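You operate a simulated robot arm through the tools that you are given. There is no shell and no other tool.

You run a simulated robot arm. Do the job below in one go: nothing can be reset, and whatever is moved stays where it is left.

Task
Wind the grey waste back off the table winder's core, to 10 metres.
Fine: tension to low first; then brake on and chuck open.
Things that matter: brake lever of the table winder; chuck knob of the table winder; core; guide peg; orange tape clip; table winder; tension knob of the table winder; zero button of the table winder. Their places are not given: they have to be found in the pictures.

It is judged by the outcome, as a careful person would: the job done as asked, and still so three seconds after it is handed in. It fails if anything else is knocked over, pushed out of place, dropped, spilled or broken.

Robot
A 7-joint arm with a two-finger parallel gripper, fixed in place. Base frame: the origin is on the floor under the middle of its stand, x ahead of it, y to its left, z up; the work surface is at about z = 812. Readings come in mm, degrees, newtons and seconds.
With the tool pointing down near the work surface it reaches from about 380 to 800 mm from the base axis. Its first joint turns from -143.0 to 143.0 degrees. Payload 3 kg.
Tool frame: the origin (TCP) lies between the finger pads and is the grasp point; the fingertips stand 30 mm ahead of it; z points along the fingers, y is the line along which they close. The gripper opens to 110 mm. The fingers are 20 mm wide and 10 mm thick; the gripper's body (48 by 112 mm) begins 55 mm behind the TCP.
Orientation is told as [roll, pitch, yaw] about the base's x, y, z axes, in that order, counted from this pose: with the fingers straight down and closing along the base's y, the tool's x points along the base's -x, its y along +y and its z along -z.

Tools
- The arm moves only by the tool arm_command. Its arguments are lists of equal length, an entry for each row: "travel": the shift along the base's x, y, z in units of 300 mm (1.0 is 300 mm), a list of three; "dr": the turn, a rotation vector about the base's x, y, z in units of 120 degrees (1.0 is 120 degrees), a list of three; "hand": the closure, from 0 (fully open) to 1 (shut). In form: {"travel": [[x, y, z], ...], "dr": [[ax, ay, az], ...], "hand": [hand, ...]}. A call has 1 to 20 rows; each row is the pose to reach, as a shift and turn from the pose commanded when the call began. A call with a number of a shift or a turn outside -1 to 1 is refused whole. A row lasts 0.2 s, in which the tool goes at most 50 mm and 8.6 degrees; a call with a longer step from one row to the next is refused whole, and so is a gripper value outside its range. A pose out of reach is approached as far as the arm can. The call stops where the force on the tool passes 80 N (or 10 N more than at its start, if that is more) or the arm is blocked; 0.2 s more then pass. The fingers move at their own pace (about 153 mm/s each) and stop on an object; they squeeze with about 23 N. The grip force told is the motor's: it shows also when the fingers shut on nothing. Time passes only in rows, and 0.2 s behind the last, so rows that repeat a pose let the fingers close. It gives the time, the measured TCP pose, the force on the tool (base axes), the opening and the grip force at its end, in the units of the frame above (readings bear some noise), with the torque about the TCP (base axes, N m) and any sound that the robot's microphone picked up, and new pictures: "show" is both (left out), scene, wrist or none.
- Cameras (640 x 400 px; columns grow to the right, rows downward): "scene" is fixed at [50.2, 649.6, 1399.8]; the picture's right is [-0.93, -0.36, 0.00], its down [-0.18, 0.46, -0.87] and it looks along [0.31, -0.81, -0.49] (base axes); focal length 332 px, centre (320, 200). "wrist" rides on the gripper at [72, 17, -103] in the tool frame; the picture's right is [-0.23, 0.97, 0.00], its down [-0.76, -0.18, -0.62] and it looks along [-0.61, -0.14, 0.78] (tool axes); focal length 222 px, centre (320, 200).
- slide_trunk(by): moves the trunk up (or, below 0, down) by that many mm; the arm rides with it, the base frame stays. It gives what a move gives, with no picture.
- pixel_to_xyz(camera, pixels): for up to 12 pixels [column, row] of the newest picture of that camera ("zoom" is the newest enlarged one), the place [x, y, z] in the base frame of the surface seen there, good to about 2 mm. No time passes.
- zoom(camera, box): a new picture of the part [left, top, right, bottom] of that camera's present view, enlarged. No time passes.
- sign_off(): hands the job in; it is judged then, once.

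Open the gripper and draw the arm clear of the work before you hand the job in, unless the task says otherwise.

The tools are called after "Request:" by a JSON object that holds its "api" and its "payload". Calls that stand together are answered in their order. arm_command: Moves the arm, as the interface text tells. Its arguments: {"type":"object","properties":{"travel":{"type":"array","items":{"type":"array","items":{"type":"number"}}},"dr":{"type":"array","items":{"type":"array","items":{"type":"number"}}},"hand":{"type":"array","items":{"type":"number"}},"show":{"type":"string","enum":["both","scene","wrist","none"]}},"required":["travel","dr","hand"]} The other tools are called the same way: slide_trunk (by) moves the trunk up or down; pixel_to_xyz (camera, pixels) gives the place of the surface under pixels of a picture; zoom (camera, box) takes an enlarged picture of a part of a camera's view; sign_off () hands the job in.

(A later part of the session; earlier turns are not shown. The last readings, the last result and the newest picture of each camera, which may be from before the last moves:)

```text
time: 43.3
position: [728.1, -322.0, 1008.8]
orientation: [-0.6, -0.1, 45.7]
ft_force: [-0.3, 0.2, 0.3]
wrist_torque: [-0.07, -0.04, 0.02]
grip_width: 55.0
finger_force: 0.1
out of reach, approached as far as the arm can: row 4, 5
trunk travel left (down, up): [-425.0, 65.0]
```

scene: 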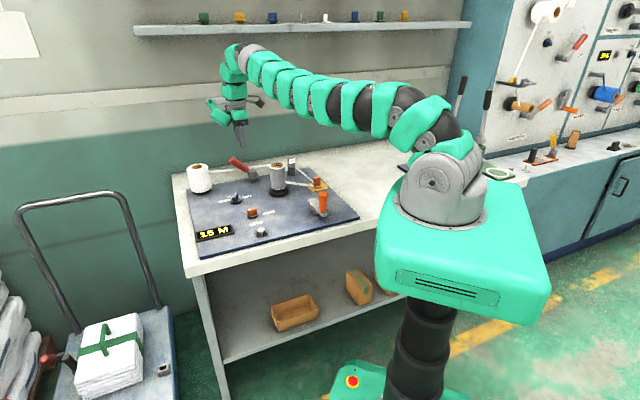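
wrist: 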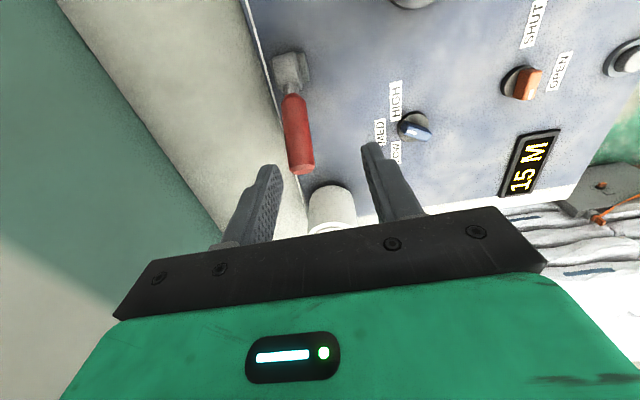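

The arm reached its limit at R ≈ 796 mm at this height; lower down it should reach further. The lever lies between the fingers at (298,135), so I measure it here.

Request:
{"api": "zoom", "payload": {"camera": "wrist", "box": [240, 40, 368, 200]}}

Request:
{"api": "pixel_to_xyz", "payload": {"camera": "wrist", "pixels": [[293, 100], [288, 110], [298, 110], [304, 110], [298, 135], [290, 135], [308, 135], [301, 160], [293, 168], [312, 168], [302, 172], [290, 68]]}}

```text
2.50 times, centred on (304, 120) of wrist
```

zoom: 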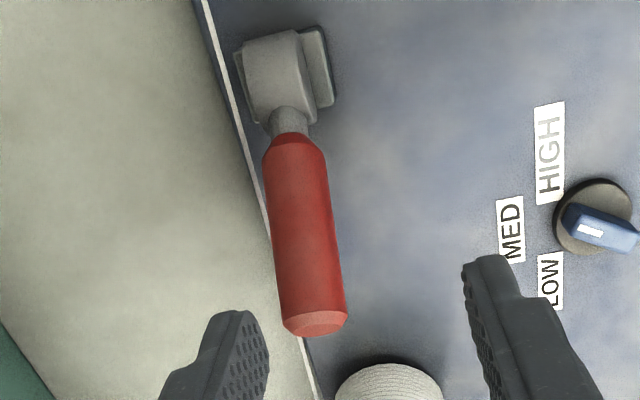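

```text
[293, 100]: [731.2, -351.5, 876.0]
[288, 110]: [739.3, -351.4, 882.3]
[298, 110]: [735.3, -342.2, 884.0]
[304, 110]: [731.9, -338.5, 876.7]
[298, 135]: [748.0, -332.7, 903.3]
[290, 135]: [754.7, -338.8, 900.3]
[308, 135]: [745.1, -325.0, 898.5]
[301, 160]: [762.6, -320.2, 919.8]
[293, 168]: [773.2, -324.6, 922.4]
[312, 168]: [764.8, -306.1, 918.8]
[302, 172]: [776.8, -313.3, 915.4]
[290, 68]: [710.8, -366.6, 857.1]
```

The lever's axis runs at 45° from the hub at about (716,-364,842) to the tip near (775,-313,921). I tilt the closed fingers 30° outward to gain reach and draw back a little first, to fix my reference.

Request:
{"api": "arm_command", "payload": {"travel": [[-0.05, 0.05, 0], [-0.1, 0.1, 0], [-0.1, 0.15, 0], [-0.1, 0.2, 0], [-0.1, 0.2, 0]], "dr": [[-0.045, -0.045, 0], [-0.09, -0.09, 0], [-0.135, -0.135, 0], [-0.177, -0.177, 0], [-0.177, -0.177, 0]], "hand": [0.6, 0.8, 1, 1, 1]}}

```text
time: 44.5
position: [697.6, -261.8, 1007.1]
orientation: [-30.5, 0.2, 45.6]
ft_force: [1.0, 0.5, -0.8]
wrist_torque: [0.03, -0.01, -0.02]
grip_width: 0.0
finger_force: 23.0
trunk travel left (down, up): [-425.0, 65.0]
```

scene: 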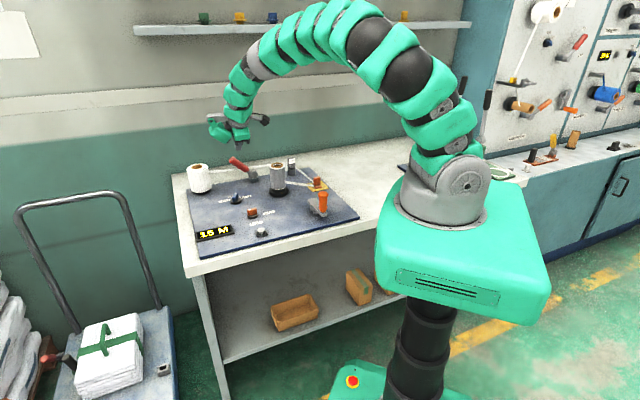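
wrist: 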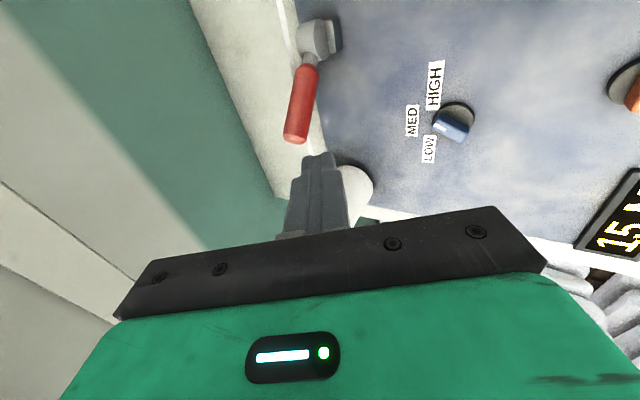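

The reference holds: commanded equals measured. I move over past the lever's tip, to the supply-roll side but clear of it, then lower to z 905.

Request:
{"api": "arm_command", "payload": {"travel": [[0.1, -0.02, 0], [0.21, -0.04, 0], [0.318, -0.066, 0], [0.318, -0.066, -0.1], [0.318, -0.066, -0.22], [0.318, -0.066, -0.335], [0.318, -0.066, -0.335]], "dr": [[0, 0, 0], [0, 0, 0], [0, 0, 0], [0, 0, 0], [0, 0, 0], [0, 0, 0], [0, 0, 0]], "hand": [1, 1, 1, 1, 1, 1, 1]}}

Request:
{"api": "zoom", "payload": {"camera": "scene", "box": [180, 130, 276, 200]}}

```text
time: 46.1
position: [794.7, -282.1, 906.1]
orientation: [-30.5, 0.2, 45.6]
ft_force: [-0.7, 0.1, 0.0]
wrist_torque: [-0.02, 0.03, 0.01]
grip_width: 0.0
finger_force: 23.0
trunk travel left (down, up): [-425.0, 65.0]
```

scene: 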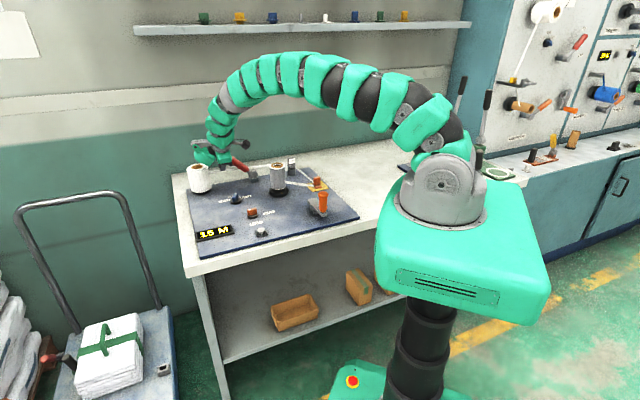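
wrist: 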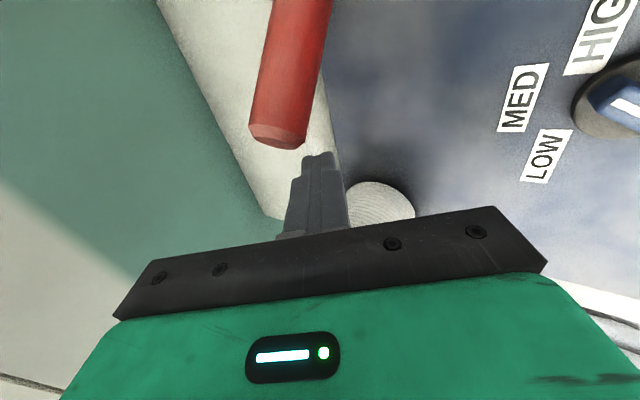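

```text
5.71 times, centred on (228, 165) of scene
```

zoom: 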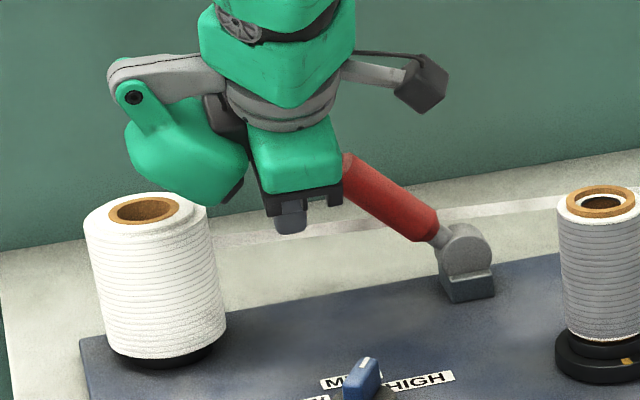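

The closed fingers are just beyond the lever's tip with no contact. I shift 6 mm to center on the lever's plane and raise 6 mm (to stay above the tape), then push the lever gently up and over, along (-1,-1).

Request:
{"api": "arm_command", "payload": {"travel": [[0.013, -0.013, 0.02], [-0.01, -0.036, 0.02], [-0.034, -0.06, 0.02], [-0.058, -0.084, 0.02], [-0.081, -0.107, 0.02], [-0.105, -0.131, 0.02]], "dr": [[0, 0, 0], [0, 0, 0], [0, 0, 0], [0, 0, 0], [0, 0, 0], [0, 0, 0]], "hand": [1, 1, 1, 1, 1, 1]}}

Request:
{"api": "zoom", "payload": {"camera": "scene", "box": [180, 130, 276, 200]}}

```text
time: 47.5
position: [761.0, -321.8, 912.3]
orientation: [-30.4, 0.4, 45.5]
ft_force: [-0.1, -0.3, -0.1]
wrist_torque: [-0.03, 0.01, 0.02]
grip_width: 0.0
finger_force: 22.6
trunk travel left (down, up): [-425.0, 65.0]
```

scene: 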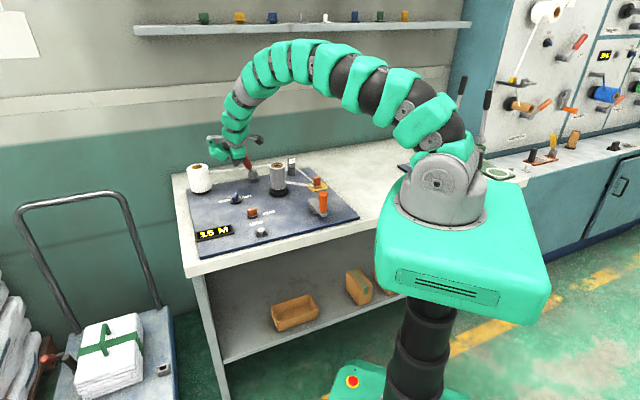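
wrist: 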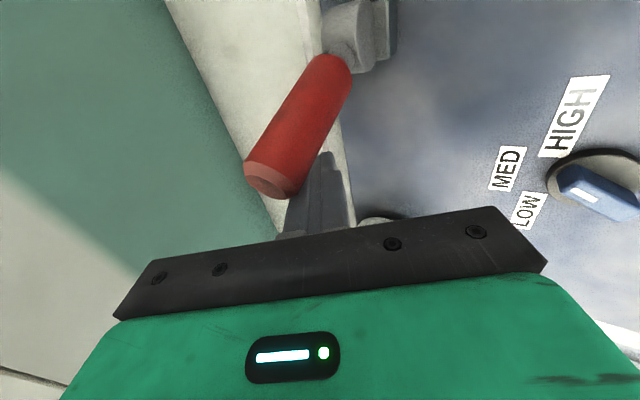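

```text
5.71 times, centred on (228, 165) of scene
```

zoom: 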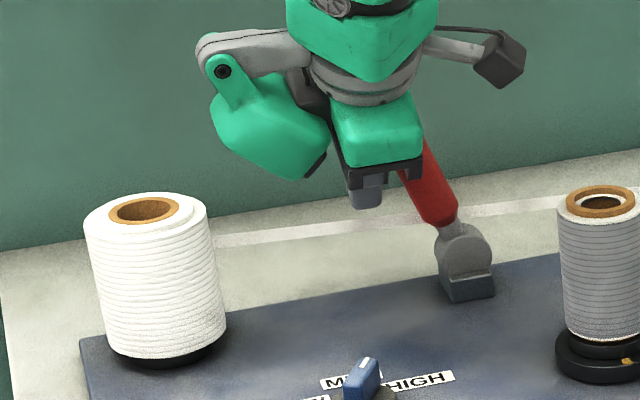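

The lever follows and is now steeper (about 65°), with hardly any force. I keep pushing along the same line, 60 mm more.

Request:
{"api": "arm_command", "payload": {"travel": [[-0.0236, -0.0236, 0], [-0.047, -0.047, 0], [-0.071, -0.071, 0], [-0.094, -0.094, 0], [-0.118, -0.118, 0], [-0.141, -0.141, 0]], "dr": [[0, 0, 0], [0, 0, 0], [0, 0, 0], [0, 0, 0], [0, 0, 0], [0, 0, 0]], "hand": [1, 1, 1, 1, 1, 1]}}

Request:
{"api": "zoom", "payload": {"camera": "scene", "box": [200, 130, 296, 200]}}

```text
time: 49.0
position: [731.4, -349.3, 913.7]
orientation: [-31.0, 0.1, 46.8]
ft_force: [45.2, 46.0, -21.4]
wrist_torque: [0.39, -0.76, -0.23]
grip_width: 0.3
finger_force: 22.8
trunk travel left (down, up): [-425.0, 65.0]
stopped in row 6: the force on the tool passed its limit at 84 N (the readings are from after the stop); the commanded pose is now the measured one
```

scene: 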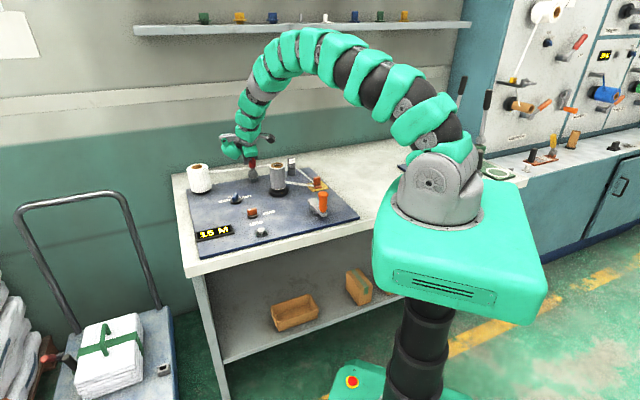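
wrist: 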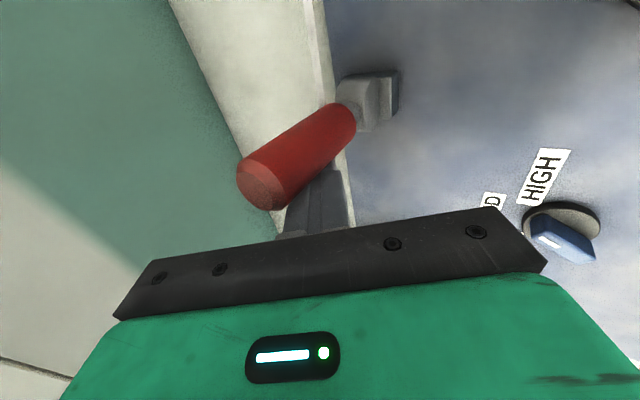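

```text
5.71 times, centred on (248, 165) of scene
```

zoom: 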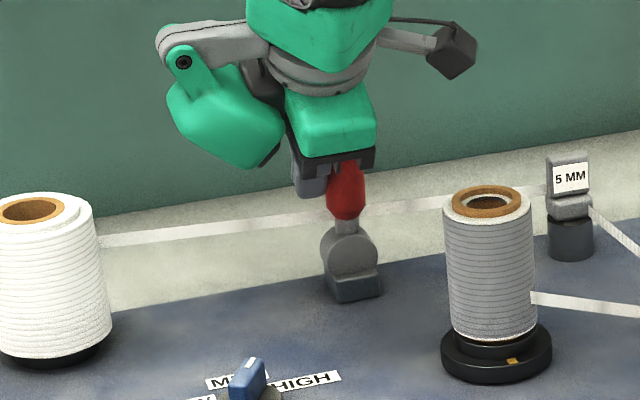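

The lever came to a stop standing upright (84 N at the stop), so its range is from the 45° lean to vertical. I back off 20 mm, rise clear and see whether it stays.

Request:
{"api": "arm_command", "payload": {"travel": [[0.03, 0.03, 0], [0.07, 0.07, 0.02], [0.09, 0.09, 0.12], [0.05, 0.13, 0.25], [0, 0.2, 0.32]], "dr": [[0, 0, 0], [0, 0, 0], [0, 0, 0], [0.03, 0.03, 0], [0.08, 0.08, 0]], "hand": [1, 1, 1, 1, 1]}}

Request:
{"api": "zoom", "payload": {"camera": "scene", "box": [200, 130, 296, 200]}}

```text
time: 50.2
position: [722.4, -299.6, 1012.5]
orientation: [-17.3, -0.4, 46.2]
ft_force: [0.4, 0.8, 0.7]
wrist_torque: [0.04, 0.0, 0.01]
grip_width: 0.0
finger_force: 23.2
trunk travel left (down, up): [-425.0, 65.0]
```

scene: 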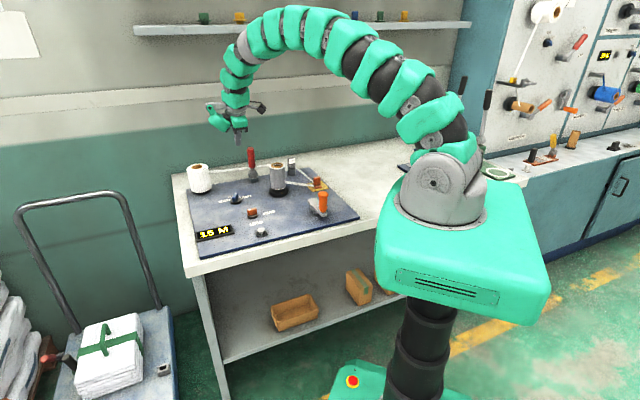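
wrist: 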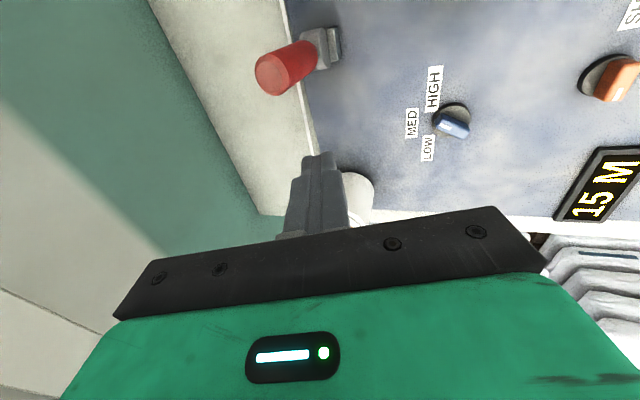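

```text
5.71 times, centred on (248, 165) of scene
```

zoom: 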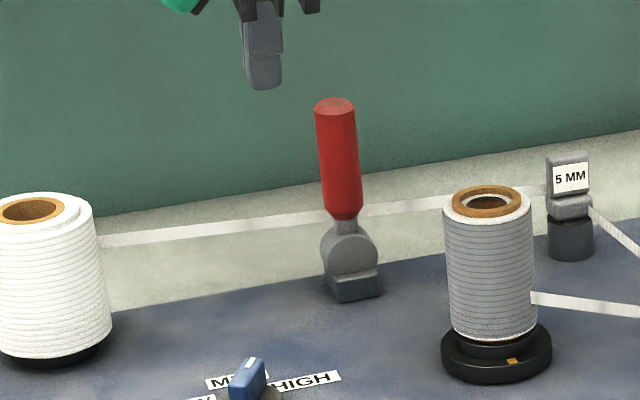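

The lever stays upright by itself. I straighten the tool and head back over to the crank for another small test, at z ~1010.

Request:
{"api": "arm_command", "payload": {"travel": [[-0.1, 0.03, 0], [-0.24, 0.08, 0], [-0.39, 0.13, 0], [-0.54, 0.18, 0], [-0.69, 0.23, 0], [-0.84, 0.28, 0], [-0.95, 0.3, 0]], "dr": [[0.034, 0.034, 0], [0.068, 0.068, 0], [0.102, 0.102, 0], [0.102, 0.102, 0], [0.102, 0.102, 0], [0.102, 0.102, 0], [0.102, 0.102, 0]], "hand": [1, 1, 0.8, 0.6, 0.45, 0.45, 0.45]}}

Request:
{"api": "pixel_to_xyz", "payload": {"camera": "scene", "pixels": [[322, 193], [319, 194], [325, 194], [322, 196], [322, 203], [322, 208], [313, 205], [310, 200]]}}

Request:
{"api": "zoom", "payload": {"camera": "scene", "box": [262, 155, 352, 220]}}

```text
time: 51.8
position: [437.0, -209.4, 1012.9]
orientation: [-0.2, -0.7, 46.0]
ft_force: [-0.3, -0.6, 0.8]
wrist_torque: [-0.01, 0.01, 0.01]
grip_width: 60.6
finger_force: 0.0
trunk travel left (down, up): [-425.0, 65.0]
```

scene: 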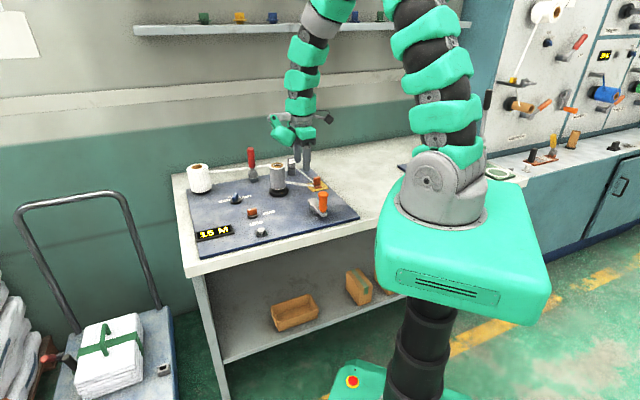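
wrist: 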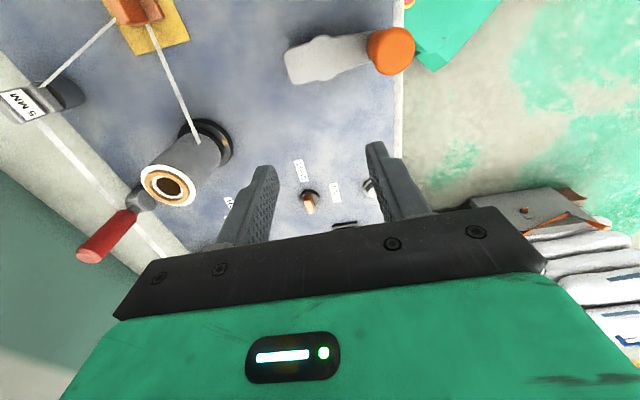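

```text
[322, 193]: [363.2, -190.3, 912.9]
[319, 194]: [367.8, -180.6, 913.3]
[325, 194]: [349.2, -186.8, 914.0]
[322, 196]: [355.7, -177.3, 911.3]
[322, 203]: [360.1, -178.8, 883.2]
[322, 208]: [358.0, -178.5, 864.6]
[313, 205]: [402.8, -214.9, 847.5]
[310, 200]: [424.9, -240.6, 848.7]
```

```text
6.15 times, centred on (307, 188) of scene
```

zoom: 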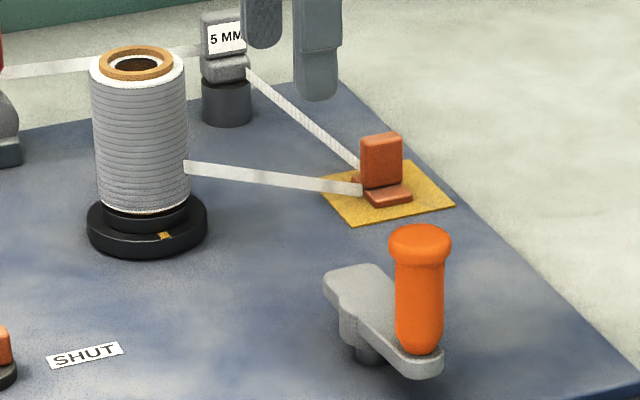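

In the wrist picture the handle top is at (391,50) and the arm's far end at (290,62). I take their coordinates for the pivot fit.

Request:
{"api": "pixel_to_xyz", "payload": {"camera": "wrist", "pixels": [[391, 50], [376, 52], [408, 50], [391, 36], [393, 66], [288, 62], [300, 60], [325, 58], [322, 78], [318, 40], [345, 56], [360, 56]]}}

Request:
{"api": "zoom", "payload": {"camera": "wrist", "box": [270, 10, 430, 110]}}

```text
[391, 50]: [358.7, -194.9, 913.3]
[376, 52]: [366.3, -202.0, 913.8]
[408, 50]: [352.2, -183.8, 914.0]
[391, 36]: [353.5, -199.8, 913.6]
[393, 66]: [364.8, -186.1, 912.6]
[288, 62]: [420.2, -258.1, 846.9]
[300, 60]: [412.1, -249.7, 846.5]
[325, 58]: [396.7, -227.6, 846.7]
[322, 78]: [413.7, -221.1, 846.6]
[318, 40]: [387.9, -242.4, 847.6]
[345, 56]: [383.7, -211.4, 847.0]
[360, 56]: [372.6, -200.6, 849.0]
```

```text
4.00 times, centred on (350, 60) of wrist
```

zoom: 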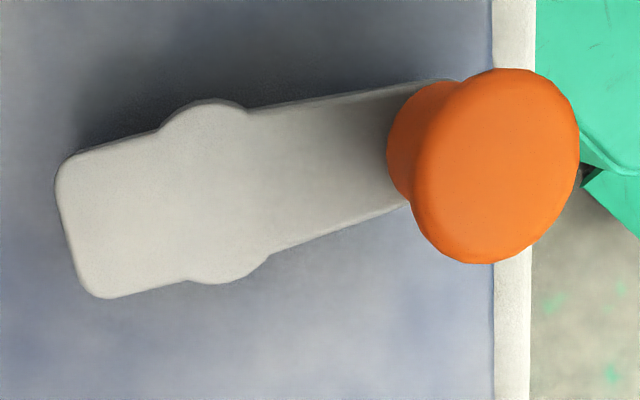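

Handle axis is at (359.3,-193), pivot about (398,-229), radius ~53, handle at 137°. I go above it and then down to z 896.

Request:
{"api": "arm_command", "payload": {"travel": [[-0.1, 0.02, 0], [-0.2, 0.04, 0], [-0.259, 0.0547, -0.08], [-0.259, 0.0547, -0.17], [-0.259, 0.0547, -0.17]], "dr": [[0, 0, 0], [0, 0, 0], [0, 0, 0], [0, 0, 0], [0, 0, 0]], "hand": [0.45, 0.45, 0.45, 0.45, 0.45]}}

```text
time: 53.0
position: [360.9, -192.3, 962.1]
orientation: [-0.1, -0.6, 46.0]
ft_force: [-0.2, 0.6, -0.1]
wrist_torque: [0.01, 0.01, 0.0]
grip_width: 60.6
finger_force: 0.1
trunk travel left (down, up): [-425.0, 65.0]
```

scene: 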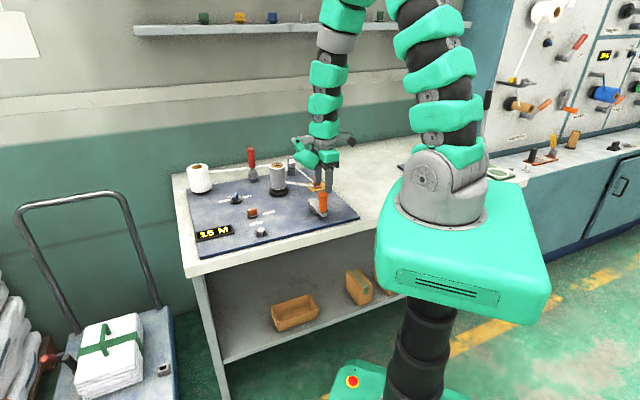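
wrist: 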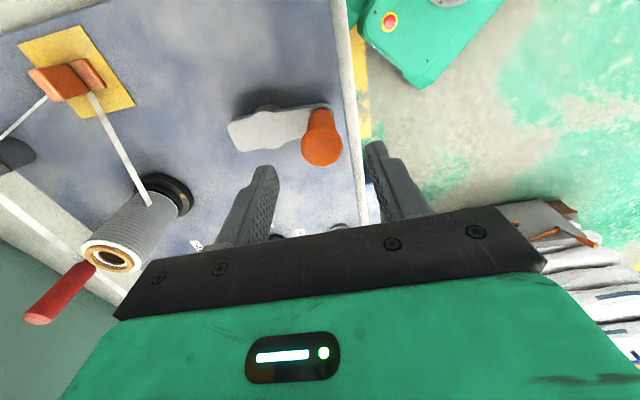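

The handle top at (322,148) is between the fingers. I descend 66 mm with a 1.5 mm correction in x and close.

Request:
{"api": "arm_command", "payload": {"travel": [[-0.005, 0, -0.1], [-0.005, 0, -0.2], [-0.005, 0, -0.22], [-0.005, 0, -0.22], [-0.005, 0, -0.22], [-0.005, 0, -0.22]], "dr": [[0, 0, 0], [0, 0, 0], [0, 0, 0], [0, 0, 0], [0, 0, 0], [0, 0, 0]], "hand": [0.45, 0.45, 0.45, 1, 1, 1], "show": "none"}}

Request:
{"api": "zoom", "payload": {"camera": "scene", "box": [262, 155, 302, 200]}}

```text
time: 54.4
position: [359.4, -191.7, 896.7]
orientation: [-0.1, -0.5, 45.9]
ft_force: [-0.2, 2.1, -0.6]
wrist_torque: [-0.01, -0.05, 0.01]
grip_width: 30.7
finger_force: 44.8
trunk travel left (down, up): [-425.0, 65.0]
```

```text
8.89 times, centred on (282, 178) of scene
```

zoom: 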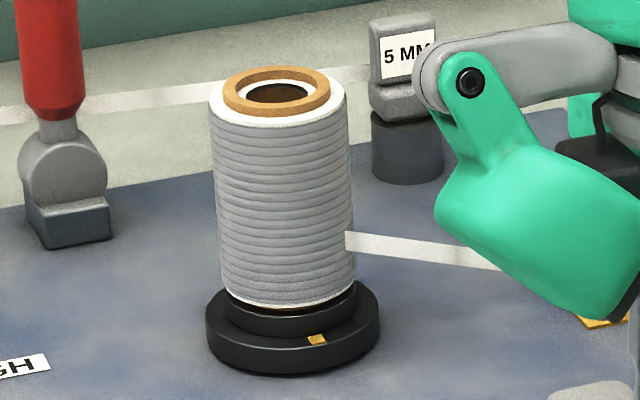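

The handle is held with no preload. I crank 10° counterclockwise as before and compare the force and the gold mark, now at (317,339).

Request:
{"api": "arm_command", "payload": {"travel": [[-0.005, -0.0058, 0], [-0.01, -0.0117, 0], [-0.0145, -0.018, 0], [-0.019, -0.0243, 0], [-0.019, -0.0243, 0]], "dr": [[0, 0, 0], [0, 0, 0], [0, 0, 0], [0, 0, 0], [0, 0, 0]], "hand": [1, 1, 1, 1, 1], "show": "scene"}}

Request:
{"api": "zoom", "payload": {"camera": "scene", "box": [262, 155, 302, 200]}}

```text
time: 55.6
position: [352.9, -200.0, 896.7]
orientation: [-0.1, -0.5, 45.9]
ft_force: [-2.3, 4.2, 10.2]
wrist_torque: [0.01, -0.06, 0.0]
grip_width: 30.5
finger_force: 45.0
trunk travel left (down, up): [-425.0, 65.0]
```

scene: 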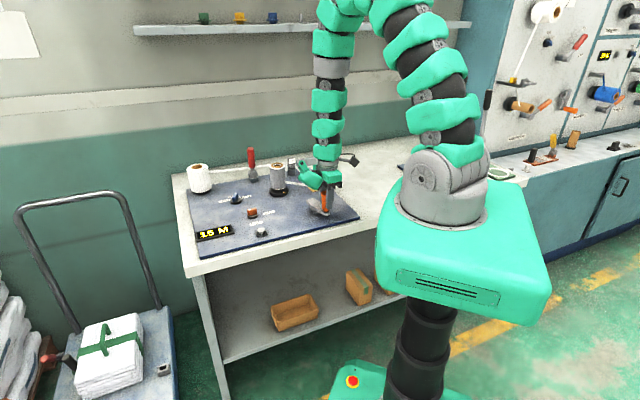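

```text
8.89 times, centred on (282, 178) of scene
```

zoom: 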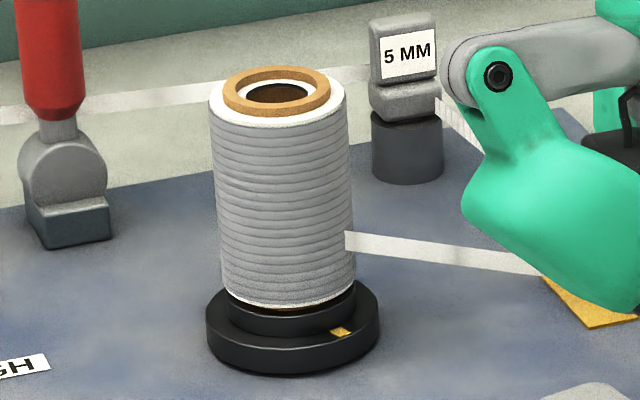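

The crank now turns freely (about 2 N) and the gold mark moved counterclockwise to (341,332): the leaning lever was brake ON and upright is OFF. I look closely at the core's top for any feature that would show whether the core itself turned too.

Request:
{"api": "zoom", "payload": {"camera": "scene", "box": [268, 158, 296, 178]}}

Request:
{"api": "zoom", "payload": {"camera": "scene", "box": [266, 182, 298, 202]}}

Request:
{"api": "zoom", "payload": {"camera": "scene", "box": [185, 160, 215, 200]}}

```text
16.00 times, centred on (282, 168) of scene
```

zoom: 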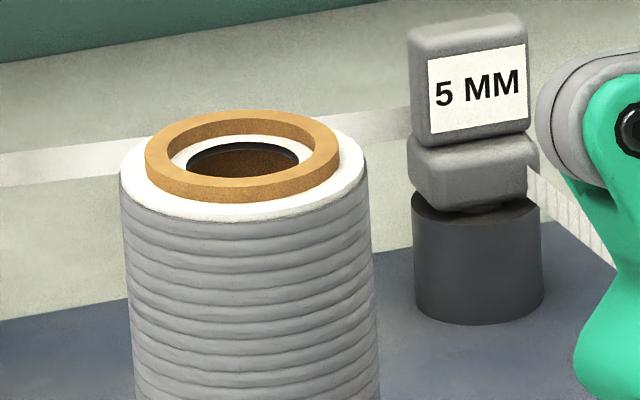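

```text
16.00 times, centred on (282, 192) of scene
```

zoom: 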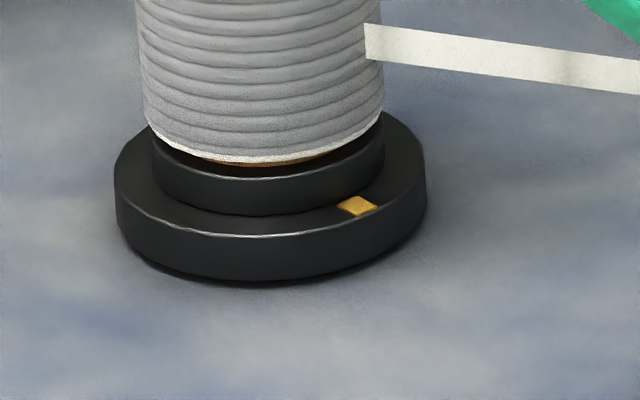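

```text
10.00 times, centred on (200, 180) of scene
```

zoom: 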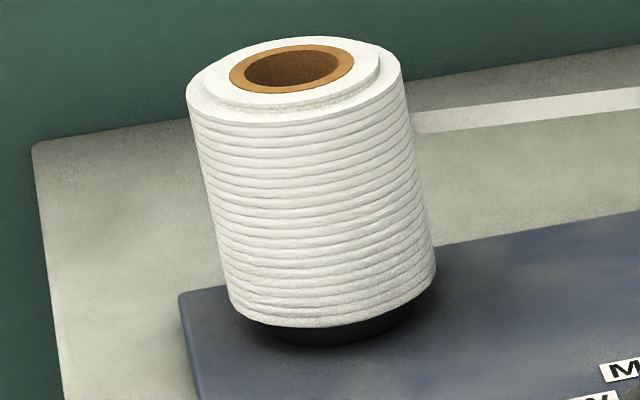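

No feature shows it. Safest check of the chuck: set it to its other end (counterclockwise) and see whether cranking moves the counter there. I release the handle, rise and go over the chuck knob at (587,-135).

Request:
{"api": "arm_command", "payload": {"travel": [[0, 0, 0], [0, 0, 0], [0, 0, 0.12], [0, 0, 0.27], [0, 0, 0.36], [0.15, 0.04, 0.36], [0.3, 0.08, 0.36], [0.45, 0.125, 0.36], [0.6, 0.17, 0.36], [0.72, 0.205, 0.36], [0.78, 0.218, 0.3], [0.78, 0.218, 0.16], [0.78, 0.218, 0.16]], "dr": [[0, 0, 0], [0, 0, 0], [0, 0, 0], [0, 0, 0], [0, 0, 0], [0, 0, 0], [0, 0, 0], [0, 0, 0], [0, 0, 0], [0, 0, 0], [0, 0.004, -0.005], [0, 0.004, -0.005], [0, 0.004, -0.005]], "hand": [0.45, 0.45, 0.45, 0.45, 0.45, 0.5, 0.55, 0.55, 0.55, 0.55, 0.55, 0.55, 0.55]}}

```text
time: 58.4
position: [589.0, -133.5, 943.8]
orientation: [0.2, -0.3, 45.4]
ft_force: [-0.6, -0.1, -0.2]
wrist_torque: [0.03, -0.01, -0.02]
grip_width: 49.5
finger_force: 0.0
trunk travel left (down, up): [-425.0, 65.0]
```

scene: 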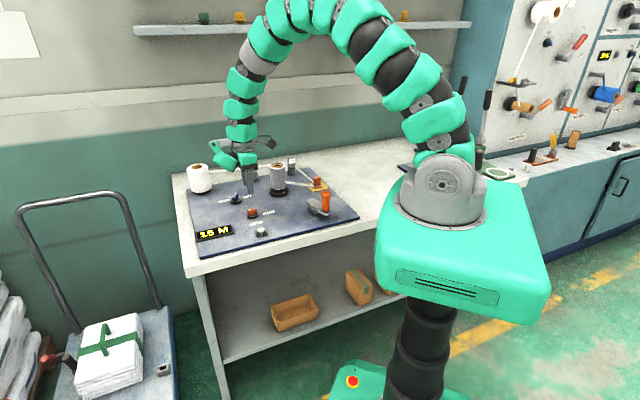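
wrist: 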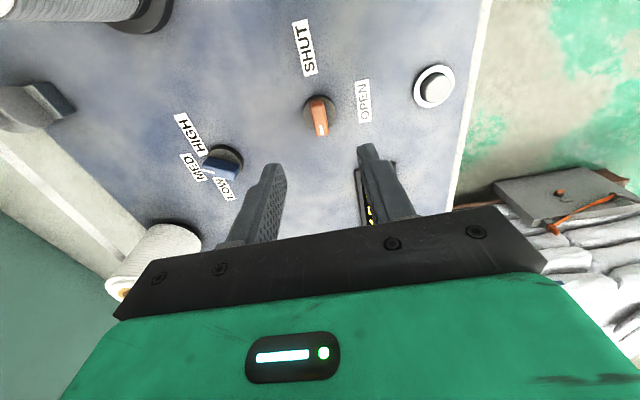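

The hand is over the orange ridge at (318,118). I descend, grip, and turn it counterclockwise 90° in one go about its axis.

Request:
{"api": "arm_command", "payload": {"travel": [[-0.007, -0.004, -0.1], [-0.007, -0.004, -0.2], [-0.007, -0.004, -0.289], [-0.007, -0.004, -0.289], [-0.007, -0.004, -0.289], [-0.007, -0.004, -0.289], [-0.007, -0.004, -0.289], [-0.007, -0.004, -0.289], [-0.007, -0.004, -0.289], [-0.007, -0.004, -0.289], [-0.007, -0.004, -0.289], [-0.007, -0.004, -0.289], [-0.007, -0.004, -0.289], [-0.007, -0.004, -0.289], [-0.007, -0.004, -0.289], [-0.007, -0.004, -0.289], [-0.007, -0.004, -0.289], [-0.007, -0.004, -0.289], [-0.007, -0.004, -0.289]], "dr": [[0, 0, 0], [0, 0, 0], [0, 0, 0], [0, 0, 0], [0, 0, 0], [0, 0, 0], [0, 0, 0.05], [0, 0, 0.115], [0, 0, 0.18], [0, 0, 0.245], [0, 0, 0.31], [0, 0, 0.375], [0, 0, 0.44], [0, 0, 0.505], [0, 0, 0.57], [0, 0, 0.635], [0, 0, 0.7], [0, 0, 0.75], [0, 0, 0.75]], "hand": [0.55, 0.55, 0.55, 1, 1, 1, 1, 1, 1, 1, 1, 1, 1, 1, 1, 1, 1, 1, 1]}}

```text
time: 62.4
position: [589.0, -136.2, 854.5]
orientation: [0.3, -0.3, 135.5]
ft_force: [34.0, 6.2, -17.0]
wrist_torque: [0.36, -0.93, -0.05]
grip_width: 12.9
finger_force: 45.0
trunk travel left (down, up): [-425.0, 65.0]
```

scene: 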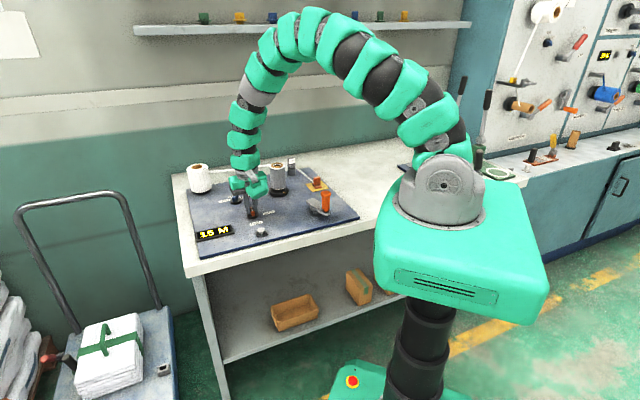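
wrist: 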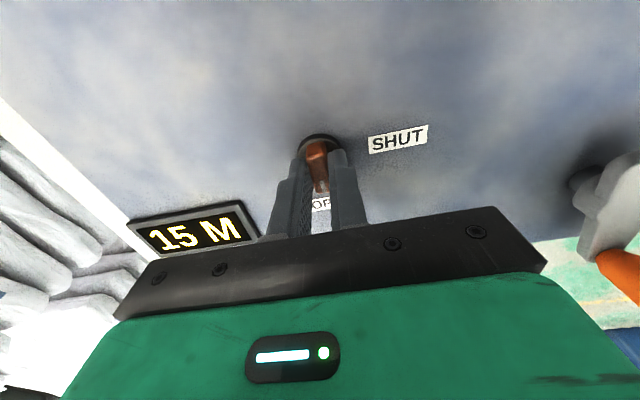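

The chuck is at its counterclockwise end. I release, rise, and carry the hand back over to the crank handle, now expected near (353.5,-200).

Request:
{"api": "arm_command", "payload": {"travel": [[0, 0, 0], [0, 0, 0], [0, 0, 0.12], [0, 0, 0.28], [0, 0, 0.44], [-0.1, -0.03, 0.48], [-0.2, -0.055, 0.48], [-0.3, -0.083, 0.48], [-0.4, -0.11, 0.48], [-0.5, -0.139, 0.48], [-0.6, -0.166, 0.48], [-0.68, -0.19, 0.48], [-0.74, -0.205, 0.48], [-0.782, -0.217, 0.48], [-0.782, -0.217, 0.36], [-0.782, -0.217, 0.36]], "dr": [[0, 0, 0], [0, 0, 0], [0, 0, 0], [0, 0, 0], [0, 0, 0], [0, 0, -0.06], [0, 0, -0.125], [0, 0, -0.19], [0, 0, -0.255], [0, 0, -0.32], [0, 0, -0.385], [0, 0, -0.45], [0, 0, -0.515], [0, 0, -0.58], [0, 0, -0.625], [0, 0, -0.625]], "hand": [0.55, 0.55, 0.55, 0.55, 0.55, 0.5, 0.45, 0.45, 0.45, 0.45, 0.45, 0.45, 0.45, 0.45, 0.45, 0.45]}}

Request:
{"api": "zoom", "payload": {"camera": "scene", "box": [190, 165, 350, 245]}}

```text
time: 65.8
position: [349.9, -200.9, 965.9]
orientation: [0.2, -0.3, 60.3]
ft_force: [0.6, -0.1, 0.0]
wrist_torque: [0.01, 0.02, -0.01]
grip_width: 60.2
finger_force: 0.1
trunk travel left (down, up): [-425.0, 65.0]
```

scene: 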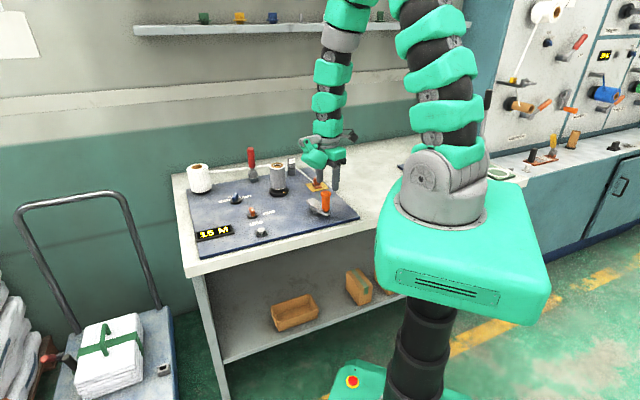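
wrist: 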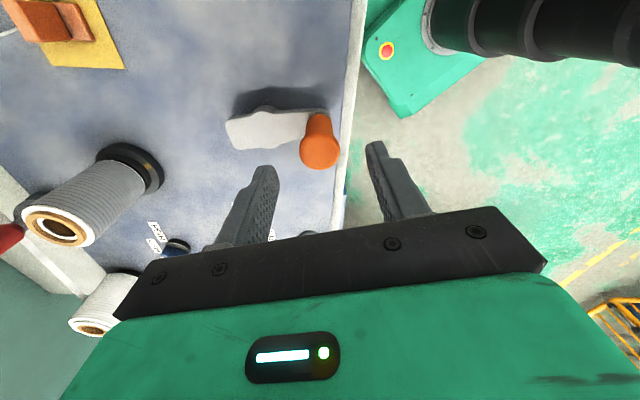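

```text
4.00 times, centred on (270, 205) of scene
```

zoom: 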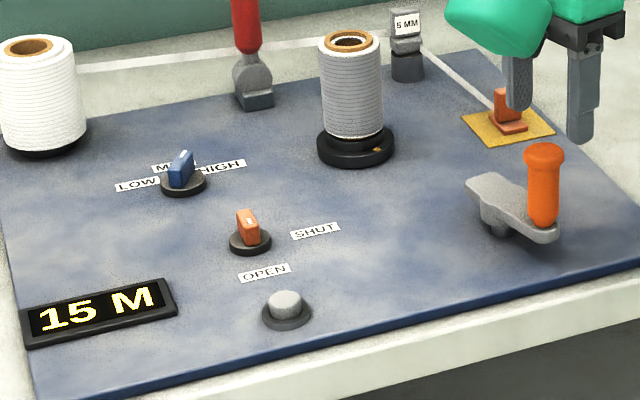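

Tape run is hidden again with the chuck there. The handle top is at (320,152) in the wrist view; I measure its centre and the display once more before gripping.

Request:
{"api": "pixel_to_xyz", "payload": {"camera": "wrist", "pixels": [[320, 152], [305, 152], [336, 150], [320, 140], [320, 166], [258, 122], [265, 142], [262, 110]]}}

```text
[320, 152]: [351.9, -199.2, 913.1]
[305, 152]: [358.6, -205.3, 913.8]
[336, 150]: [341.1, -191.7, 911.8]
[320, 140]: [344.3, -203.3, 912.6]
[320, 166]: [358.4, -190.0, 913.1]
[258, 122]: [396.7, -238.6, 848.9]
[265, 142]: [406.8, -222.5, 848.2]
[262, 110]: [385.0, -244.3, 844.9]
```

Handle centre is about (352,-199.5). I descend with that correction and grip.

Request:
{"api": "arm_command", "payload": {"travel": [[0.006, 0.004, -0.1], [0.007, 0.005, -0.2], [0.007, 0.005, -0.231], [0.007, 0.005, -0.231], [0.007, 0.005, -0.231], [0.007, 0.005, -0.231]], "dr": [[0, 0, 0], [0, 0, 0], [0, 0, 0], [0, 0, 0], [0, 0, 0], [0, 0, 0]], "hand": [0.45, 0.45, 0.45, 1, 1, 1], "show": "none"}}

```text
time: 67.2
position: [354.3, -199.5, 896.7]
orientation: [0.3, -0.2, 60.5]
ft_force: [2.4, -0.1, -0.8]
wrist_torque: [0.0, -0.08, 0.0]
grip_width: 31.4
finger_force: 45.4
trunk travel left (down, up): [-425.0, 65.0]
```

The handle is held with almost no force. I crank 60° counterclockwise along the fitted circle and check the forces.

Request:
{"api": "arm_command", "payload": {"travel": [[-0.015, -0.0285, 0], [-0.0242, -0.057, 0], [-0.0274, -0.0885, 0], [-0.0274, -0.1189, 0], [-0.019, -0.149, 0], [-0.0093, -0.1781, 0], [-0.0093, -0.1781, 0]], "dr": [[0, 0, 0], [0, 0, 0], [0, 0, 0], [0, 0, 0], [0, 0, 0], [0, 0, 0], [0, 0, 0]], "hand": [1, 1, 1, 1, 1, 1, 1]}}

Request:
{"api": "zoom", "payload": {"camera": "scene", "box": [190, 165, 350, 245]}}

```text
time: 68.8
position: [348.9, -252.8, 896.7]
orientation: [0.2, -0.3, 60.4]
ft_force: [-18.9, -8.6, 18.2]
wrist_torque: [0.0, -0.23, 0.03]
grip_width: 31.5
finger_force: 45.1
trunk travel left (down, up): [-425.0, 65.0]
```

scene: 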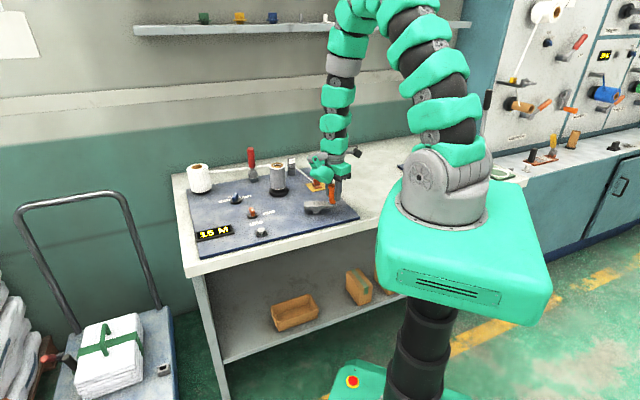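
wrist: 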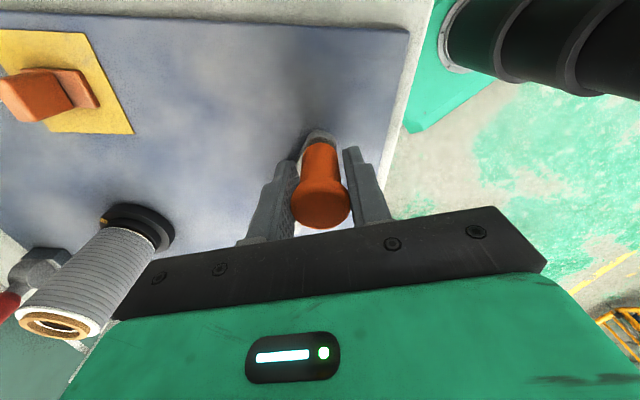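

```text
4.00 times, centred on (270, 205) of scene
```

zoom: 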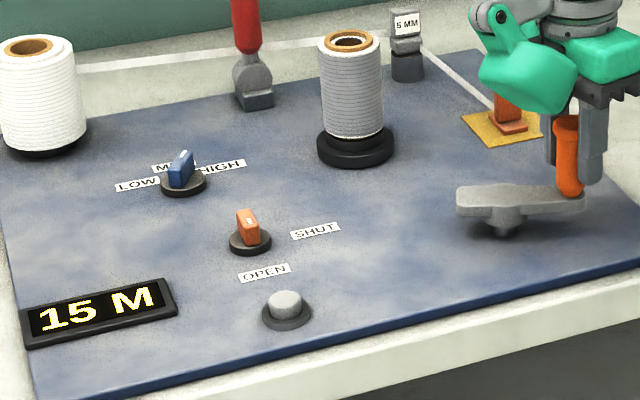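

The crank turns easily; a 20 N outward pull says the true circle is about 1.5 mm wider here. I continue 80° to collect more points for the fit.

Request:
{"api": "arm_command", "payload": {"travel": [[0.0372, -0.0494, 0], [0.0892, -0.0832, 0], [0.1495, -0.0971, 0], [0.211, -0.0896, 0], [0.211, -0.0896, 0]], "dr": [[0, 0, 0], [0, 0, 0], [0, 0, 0], [0, 0, 0], [0, 0, 0]], "hand": [1, 1, 1, 1, 1], "show": "none"}}

```text
time: 70.0
position: [415.2, -283.5, 897.6]
orientation: [0.0, -0.4, 60.5]
ft_force: [17.4, -49.5, 25.1]
wrist_torque: [0.46, -0.35, -0.06]
grip_width: 31.2
finger_force: 45.2
trunk travel left (down, up): [-425.0, 65.0]
```

The force is 50 N outward at 287°, so refit: pivot (399.3,-230.8), radius 55.2. I finish the turn on that circle, back to 147°.

Request:
{"api": "arm_command", "payload": {"travel": [[0.002, -0.0127, 0], [0.059, 0.0163, 0], [0.1027, 0.063, 0], [0.1277, 0.122, 0], [0.131, 0.1857, 0], [0.1123, 0.247, 0], [0.0737, 0.298, 0], [0.0203, 0.3327, 0], [-0.042, 0.347, 0], [-0.1053, 0.3393, 0], [-0.1623, 0.3103, 0], [-0.206, 0.2637, 0], [-0.206, 0.2637, 0]], "dr": [[0, 0, 0], [0, 0, 0], [0, 0, 0], [0, 0, 0], [0, 0, 0], [0, 0, 0], [0, 0, 0], [0, 0, 0], [0, 0, 0], [0, 0, 0], [0, 0, 0], [0, 0, 0], [0, 0, 0]], "hand": [1, 1, 1, 1, 1, 1, 1, 1, 1, 1, 1, 1, 1]}}

Request:
{"api": "zoom", "payload": {"camera": "scene", "box": [190, 165, 350, 245]}}

```text
time: 72.8
position: [353.2, -201.3, 894.5]
orientation: [0.2, -0.3, 60.4]
ft_force: [15.5, -8.1, -2.4]
wrist_torque: [0.15, -0.15, -0.05]
grip_width: 31.3
finger_force: 44.8
trunk travel left (down, up): [-425.0, 65.0]
```

scene: 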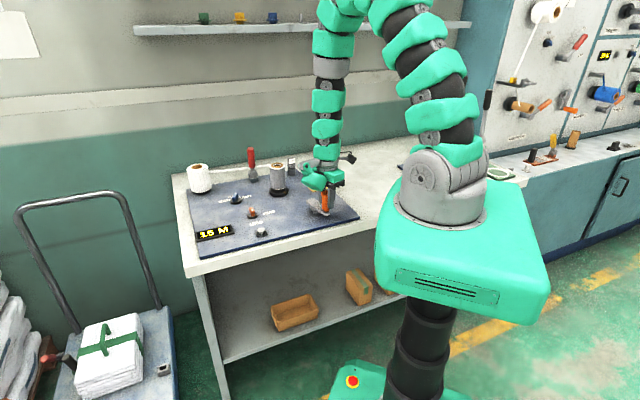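
wrist: 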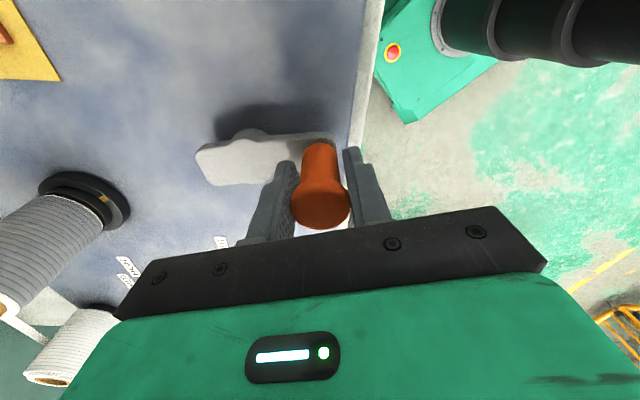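

```text
4.00 times, centred on (270, 205) of scene
```

zoom: 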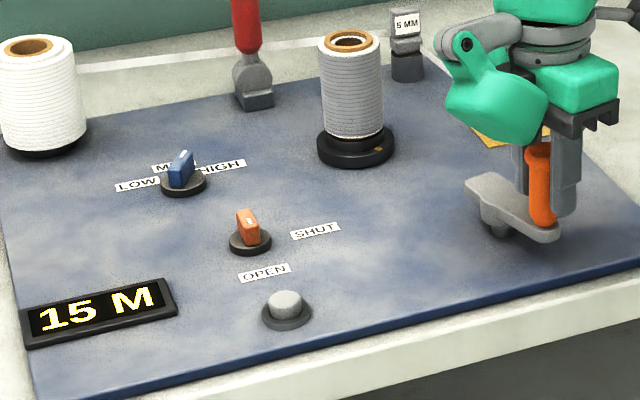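

After one full turn the gold mark is back at the same place and the display still reads 15 M; the circle fits well (pivot 400,-231, radius 54.7). I do another full turn counterclockwise and watch the display.

Request:
{"api": "arm_command", "payload": {"travel": [[-0.0251, -0.0722, 0.003], [-0.0211, -0.1486, 0.006], [0.0137, -0.2168, 0.006], [0.0731, -0.2649, 0.006], [0.147, -0.2847, 0.006], [0.2226, -0.2728, 0.006], [0.2868, -0.2311, 0.006], [0.3284, -0.1669, 0.006], [0.3404, -0.0914, 0.006], [0.3206, -0.0175, 0.006], [0.2725, 0.042, 0.006], [0.2043, 0.0767, 0.006], [0.1279, 0.0807, 0.006], [0.0565, 0.0533, 0.006], [0.0023, -0.0008, 0.006]], "dr": [[0, 0, 0], [0, 0, 0], [0, 0, 0], [0, 0, 0], [0, 0, 0], [0, 0, 0], [0, 0, 0], [0, 0, 0], [0, 0, 0], [0, 0, 0], [0, 0, 0], [0, 0, 0], [0, 0, 0], [0, 0, 0], [0, 0, 0]], "hand": [1, 1, 1, 1, 1, 1, 1, 1, 1, 1, 1, 1, 1, 1, 1], "show": "scene"}}

Request:
{"api": "zoom", "payload": {"camera": "scene", "box": [190, 165, 350, 245]}}

```text
time: 76.0
position: [352.2, -200.9, 897.9]
orientation: [0.3, -0.3, 60.4]
ft_force: [-13.7, 6.3, -55.6]
wrist_torque: [0.21, -0.48, 0.03]
grip_width: 31.4
finger_force: 45.1
trunk travel left (down, up): [-425.0, 65.0]
```

scene: 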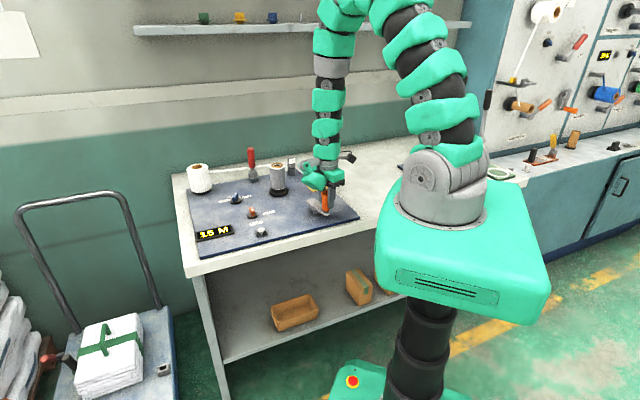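

```text
4.00 times, centred on (270, 205) of scene
```

zoom: 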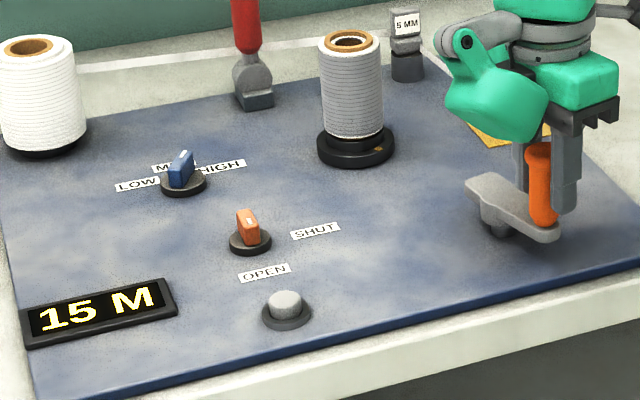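

Still 15 M after two turns. I correct the height (a 55 N upward pull shows I raised too much) and do one more full turn with the chuck in this position.

Request:
{"api": "arm_command", "payload": {"travel": [[-0.0265, -0.0722, -0.004], [-0.0225, -0.148, -0.006], [0.0123, -0.216, -0.006], [0.0717, -0.264, -0.006], [0.1456, -0.284, -0.006], [0.2212, -0.272, -0.006], [0.2854, -0.2303, -0.006], [0.327, -0.1661, -0.006], [0.339, -0.0906, -0.006], [0.3192, -0.0167, -0.006], [0.2711, 0.0428, -0.006], [0.2029, 0.0775, -0.006], [0.1265, 0.0815, -0.006], [0.0551, 0.0541, -0.006], [-0.0005, 0.001, -0.006]], "dr": [[0, 0, 0], [0, 0, 0], [0, 0, 0], [0, 0, 0], [0, 0, 0], [0, 0, 0], [0, 0, 0], [0, 0, 0], [0, 0, 0], [0, 0, 0], [0, 0, 0], [0, 0, 0], [0, 0, 0], [0, 0, 0], [0, 0, 0]], "hand": [1, 1, 1, 1, 1, 1, 1, 1, 1, 1, 1, 1, 1, 1, 1], "show": "scene"}}

Request:
{"api": "zoom", "payload": {"camera": "scene", "box": [190, 165, 350, 245]}}

```text
time: 79.2
position: [353.0, -201.3, 896.0]
orientation: [0.1, -0.2, 60.4]
ft_force: [4.8, -5.8, 27.8]
wrist_torque: [0.35, -0.33, 0.02]
grip_width: 31.2
finger_force: 44.8
trunk travel left (down, up): [-425.0, 65.0]
```

scene: 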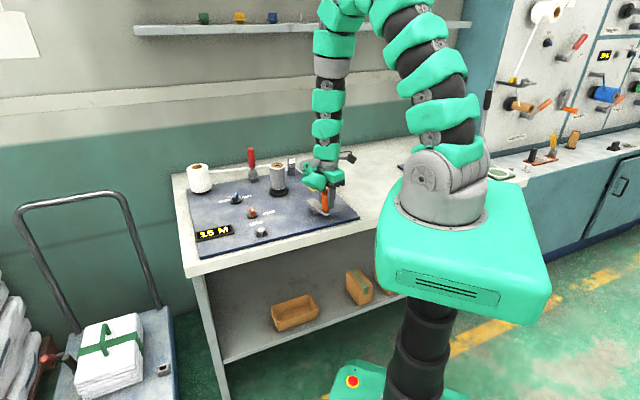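

```text
4.00 times, centred on (270, 205) of scene
```

zoom: 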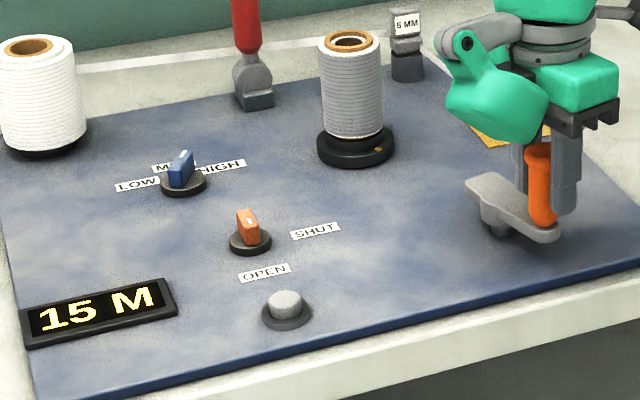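

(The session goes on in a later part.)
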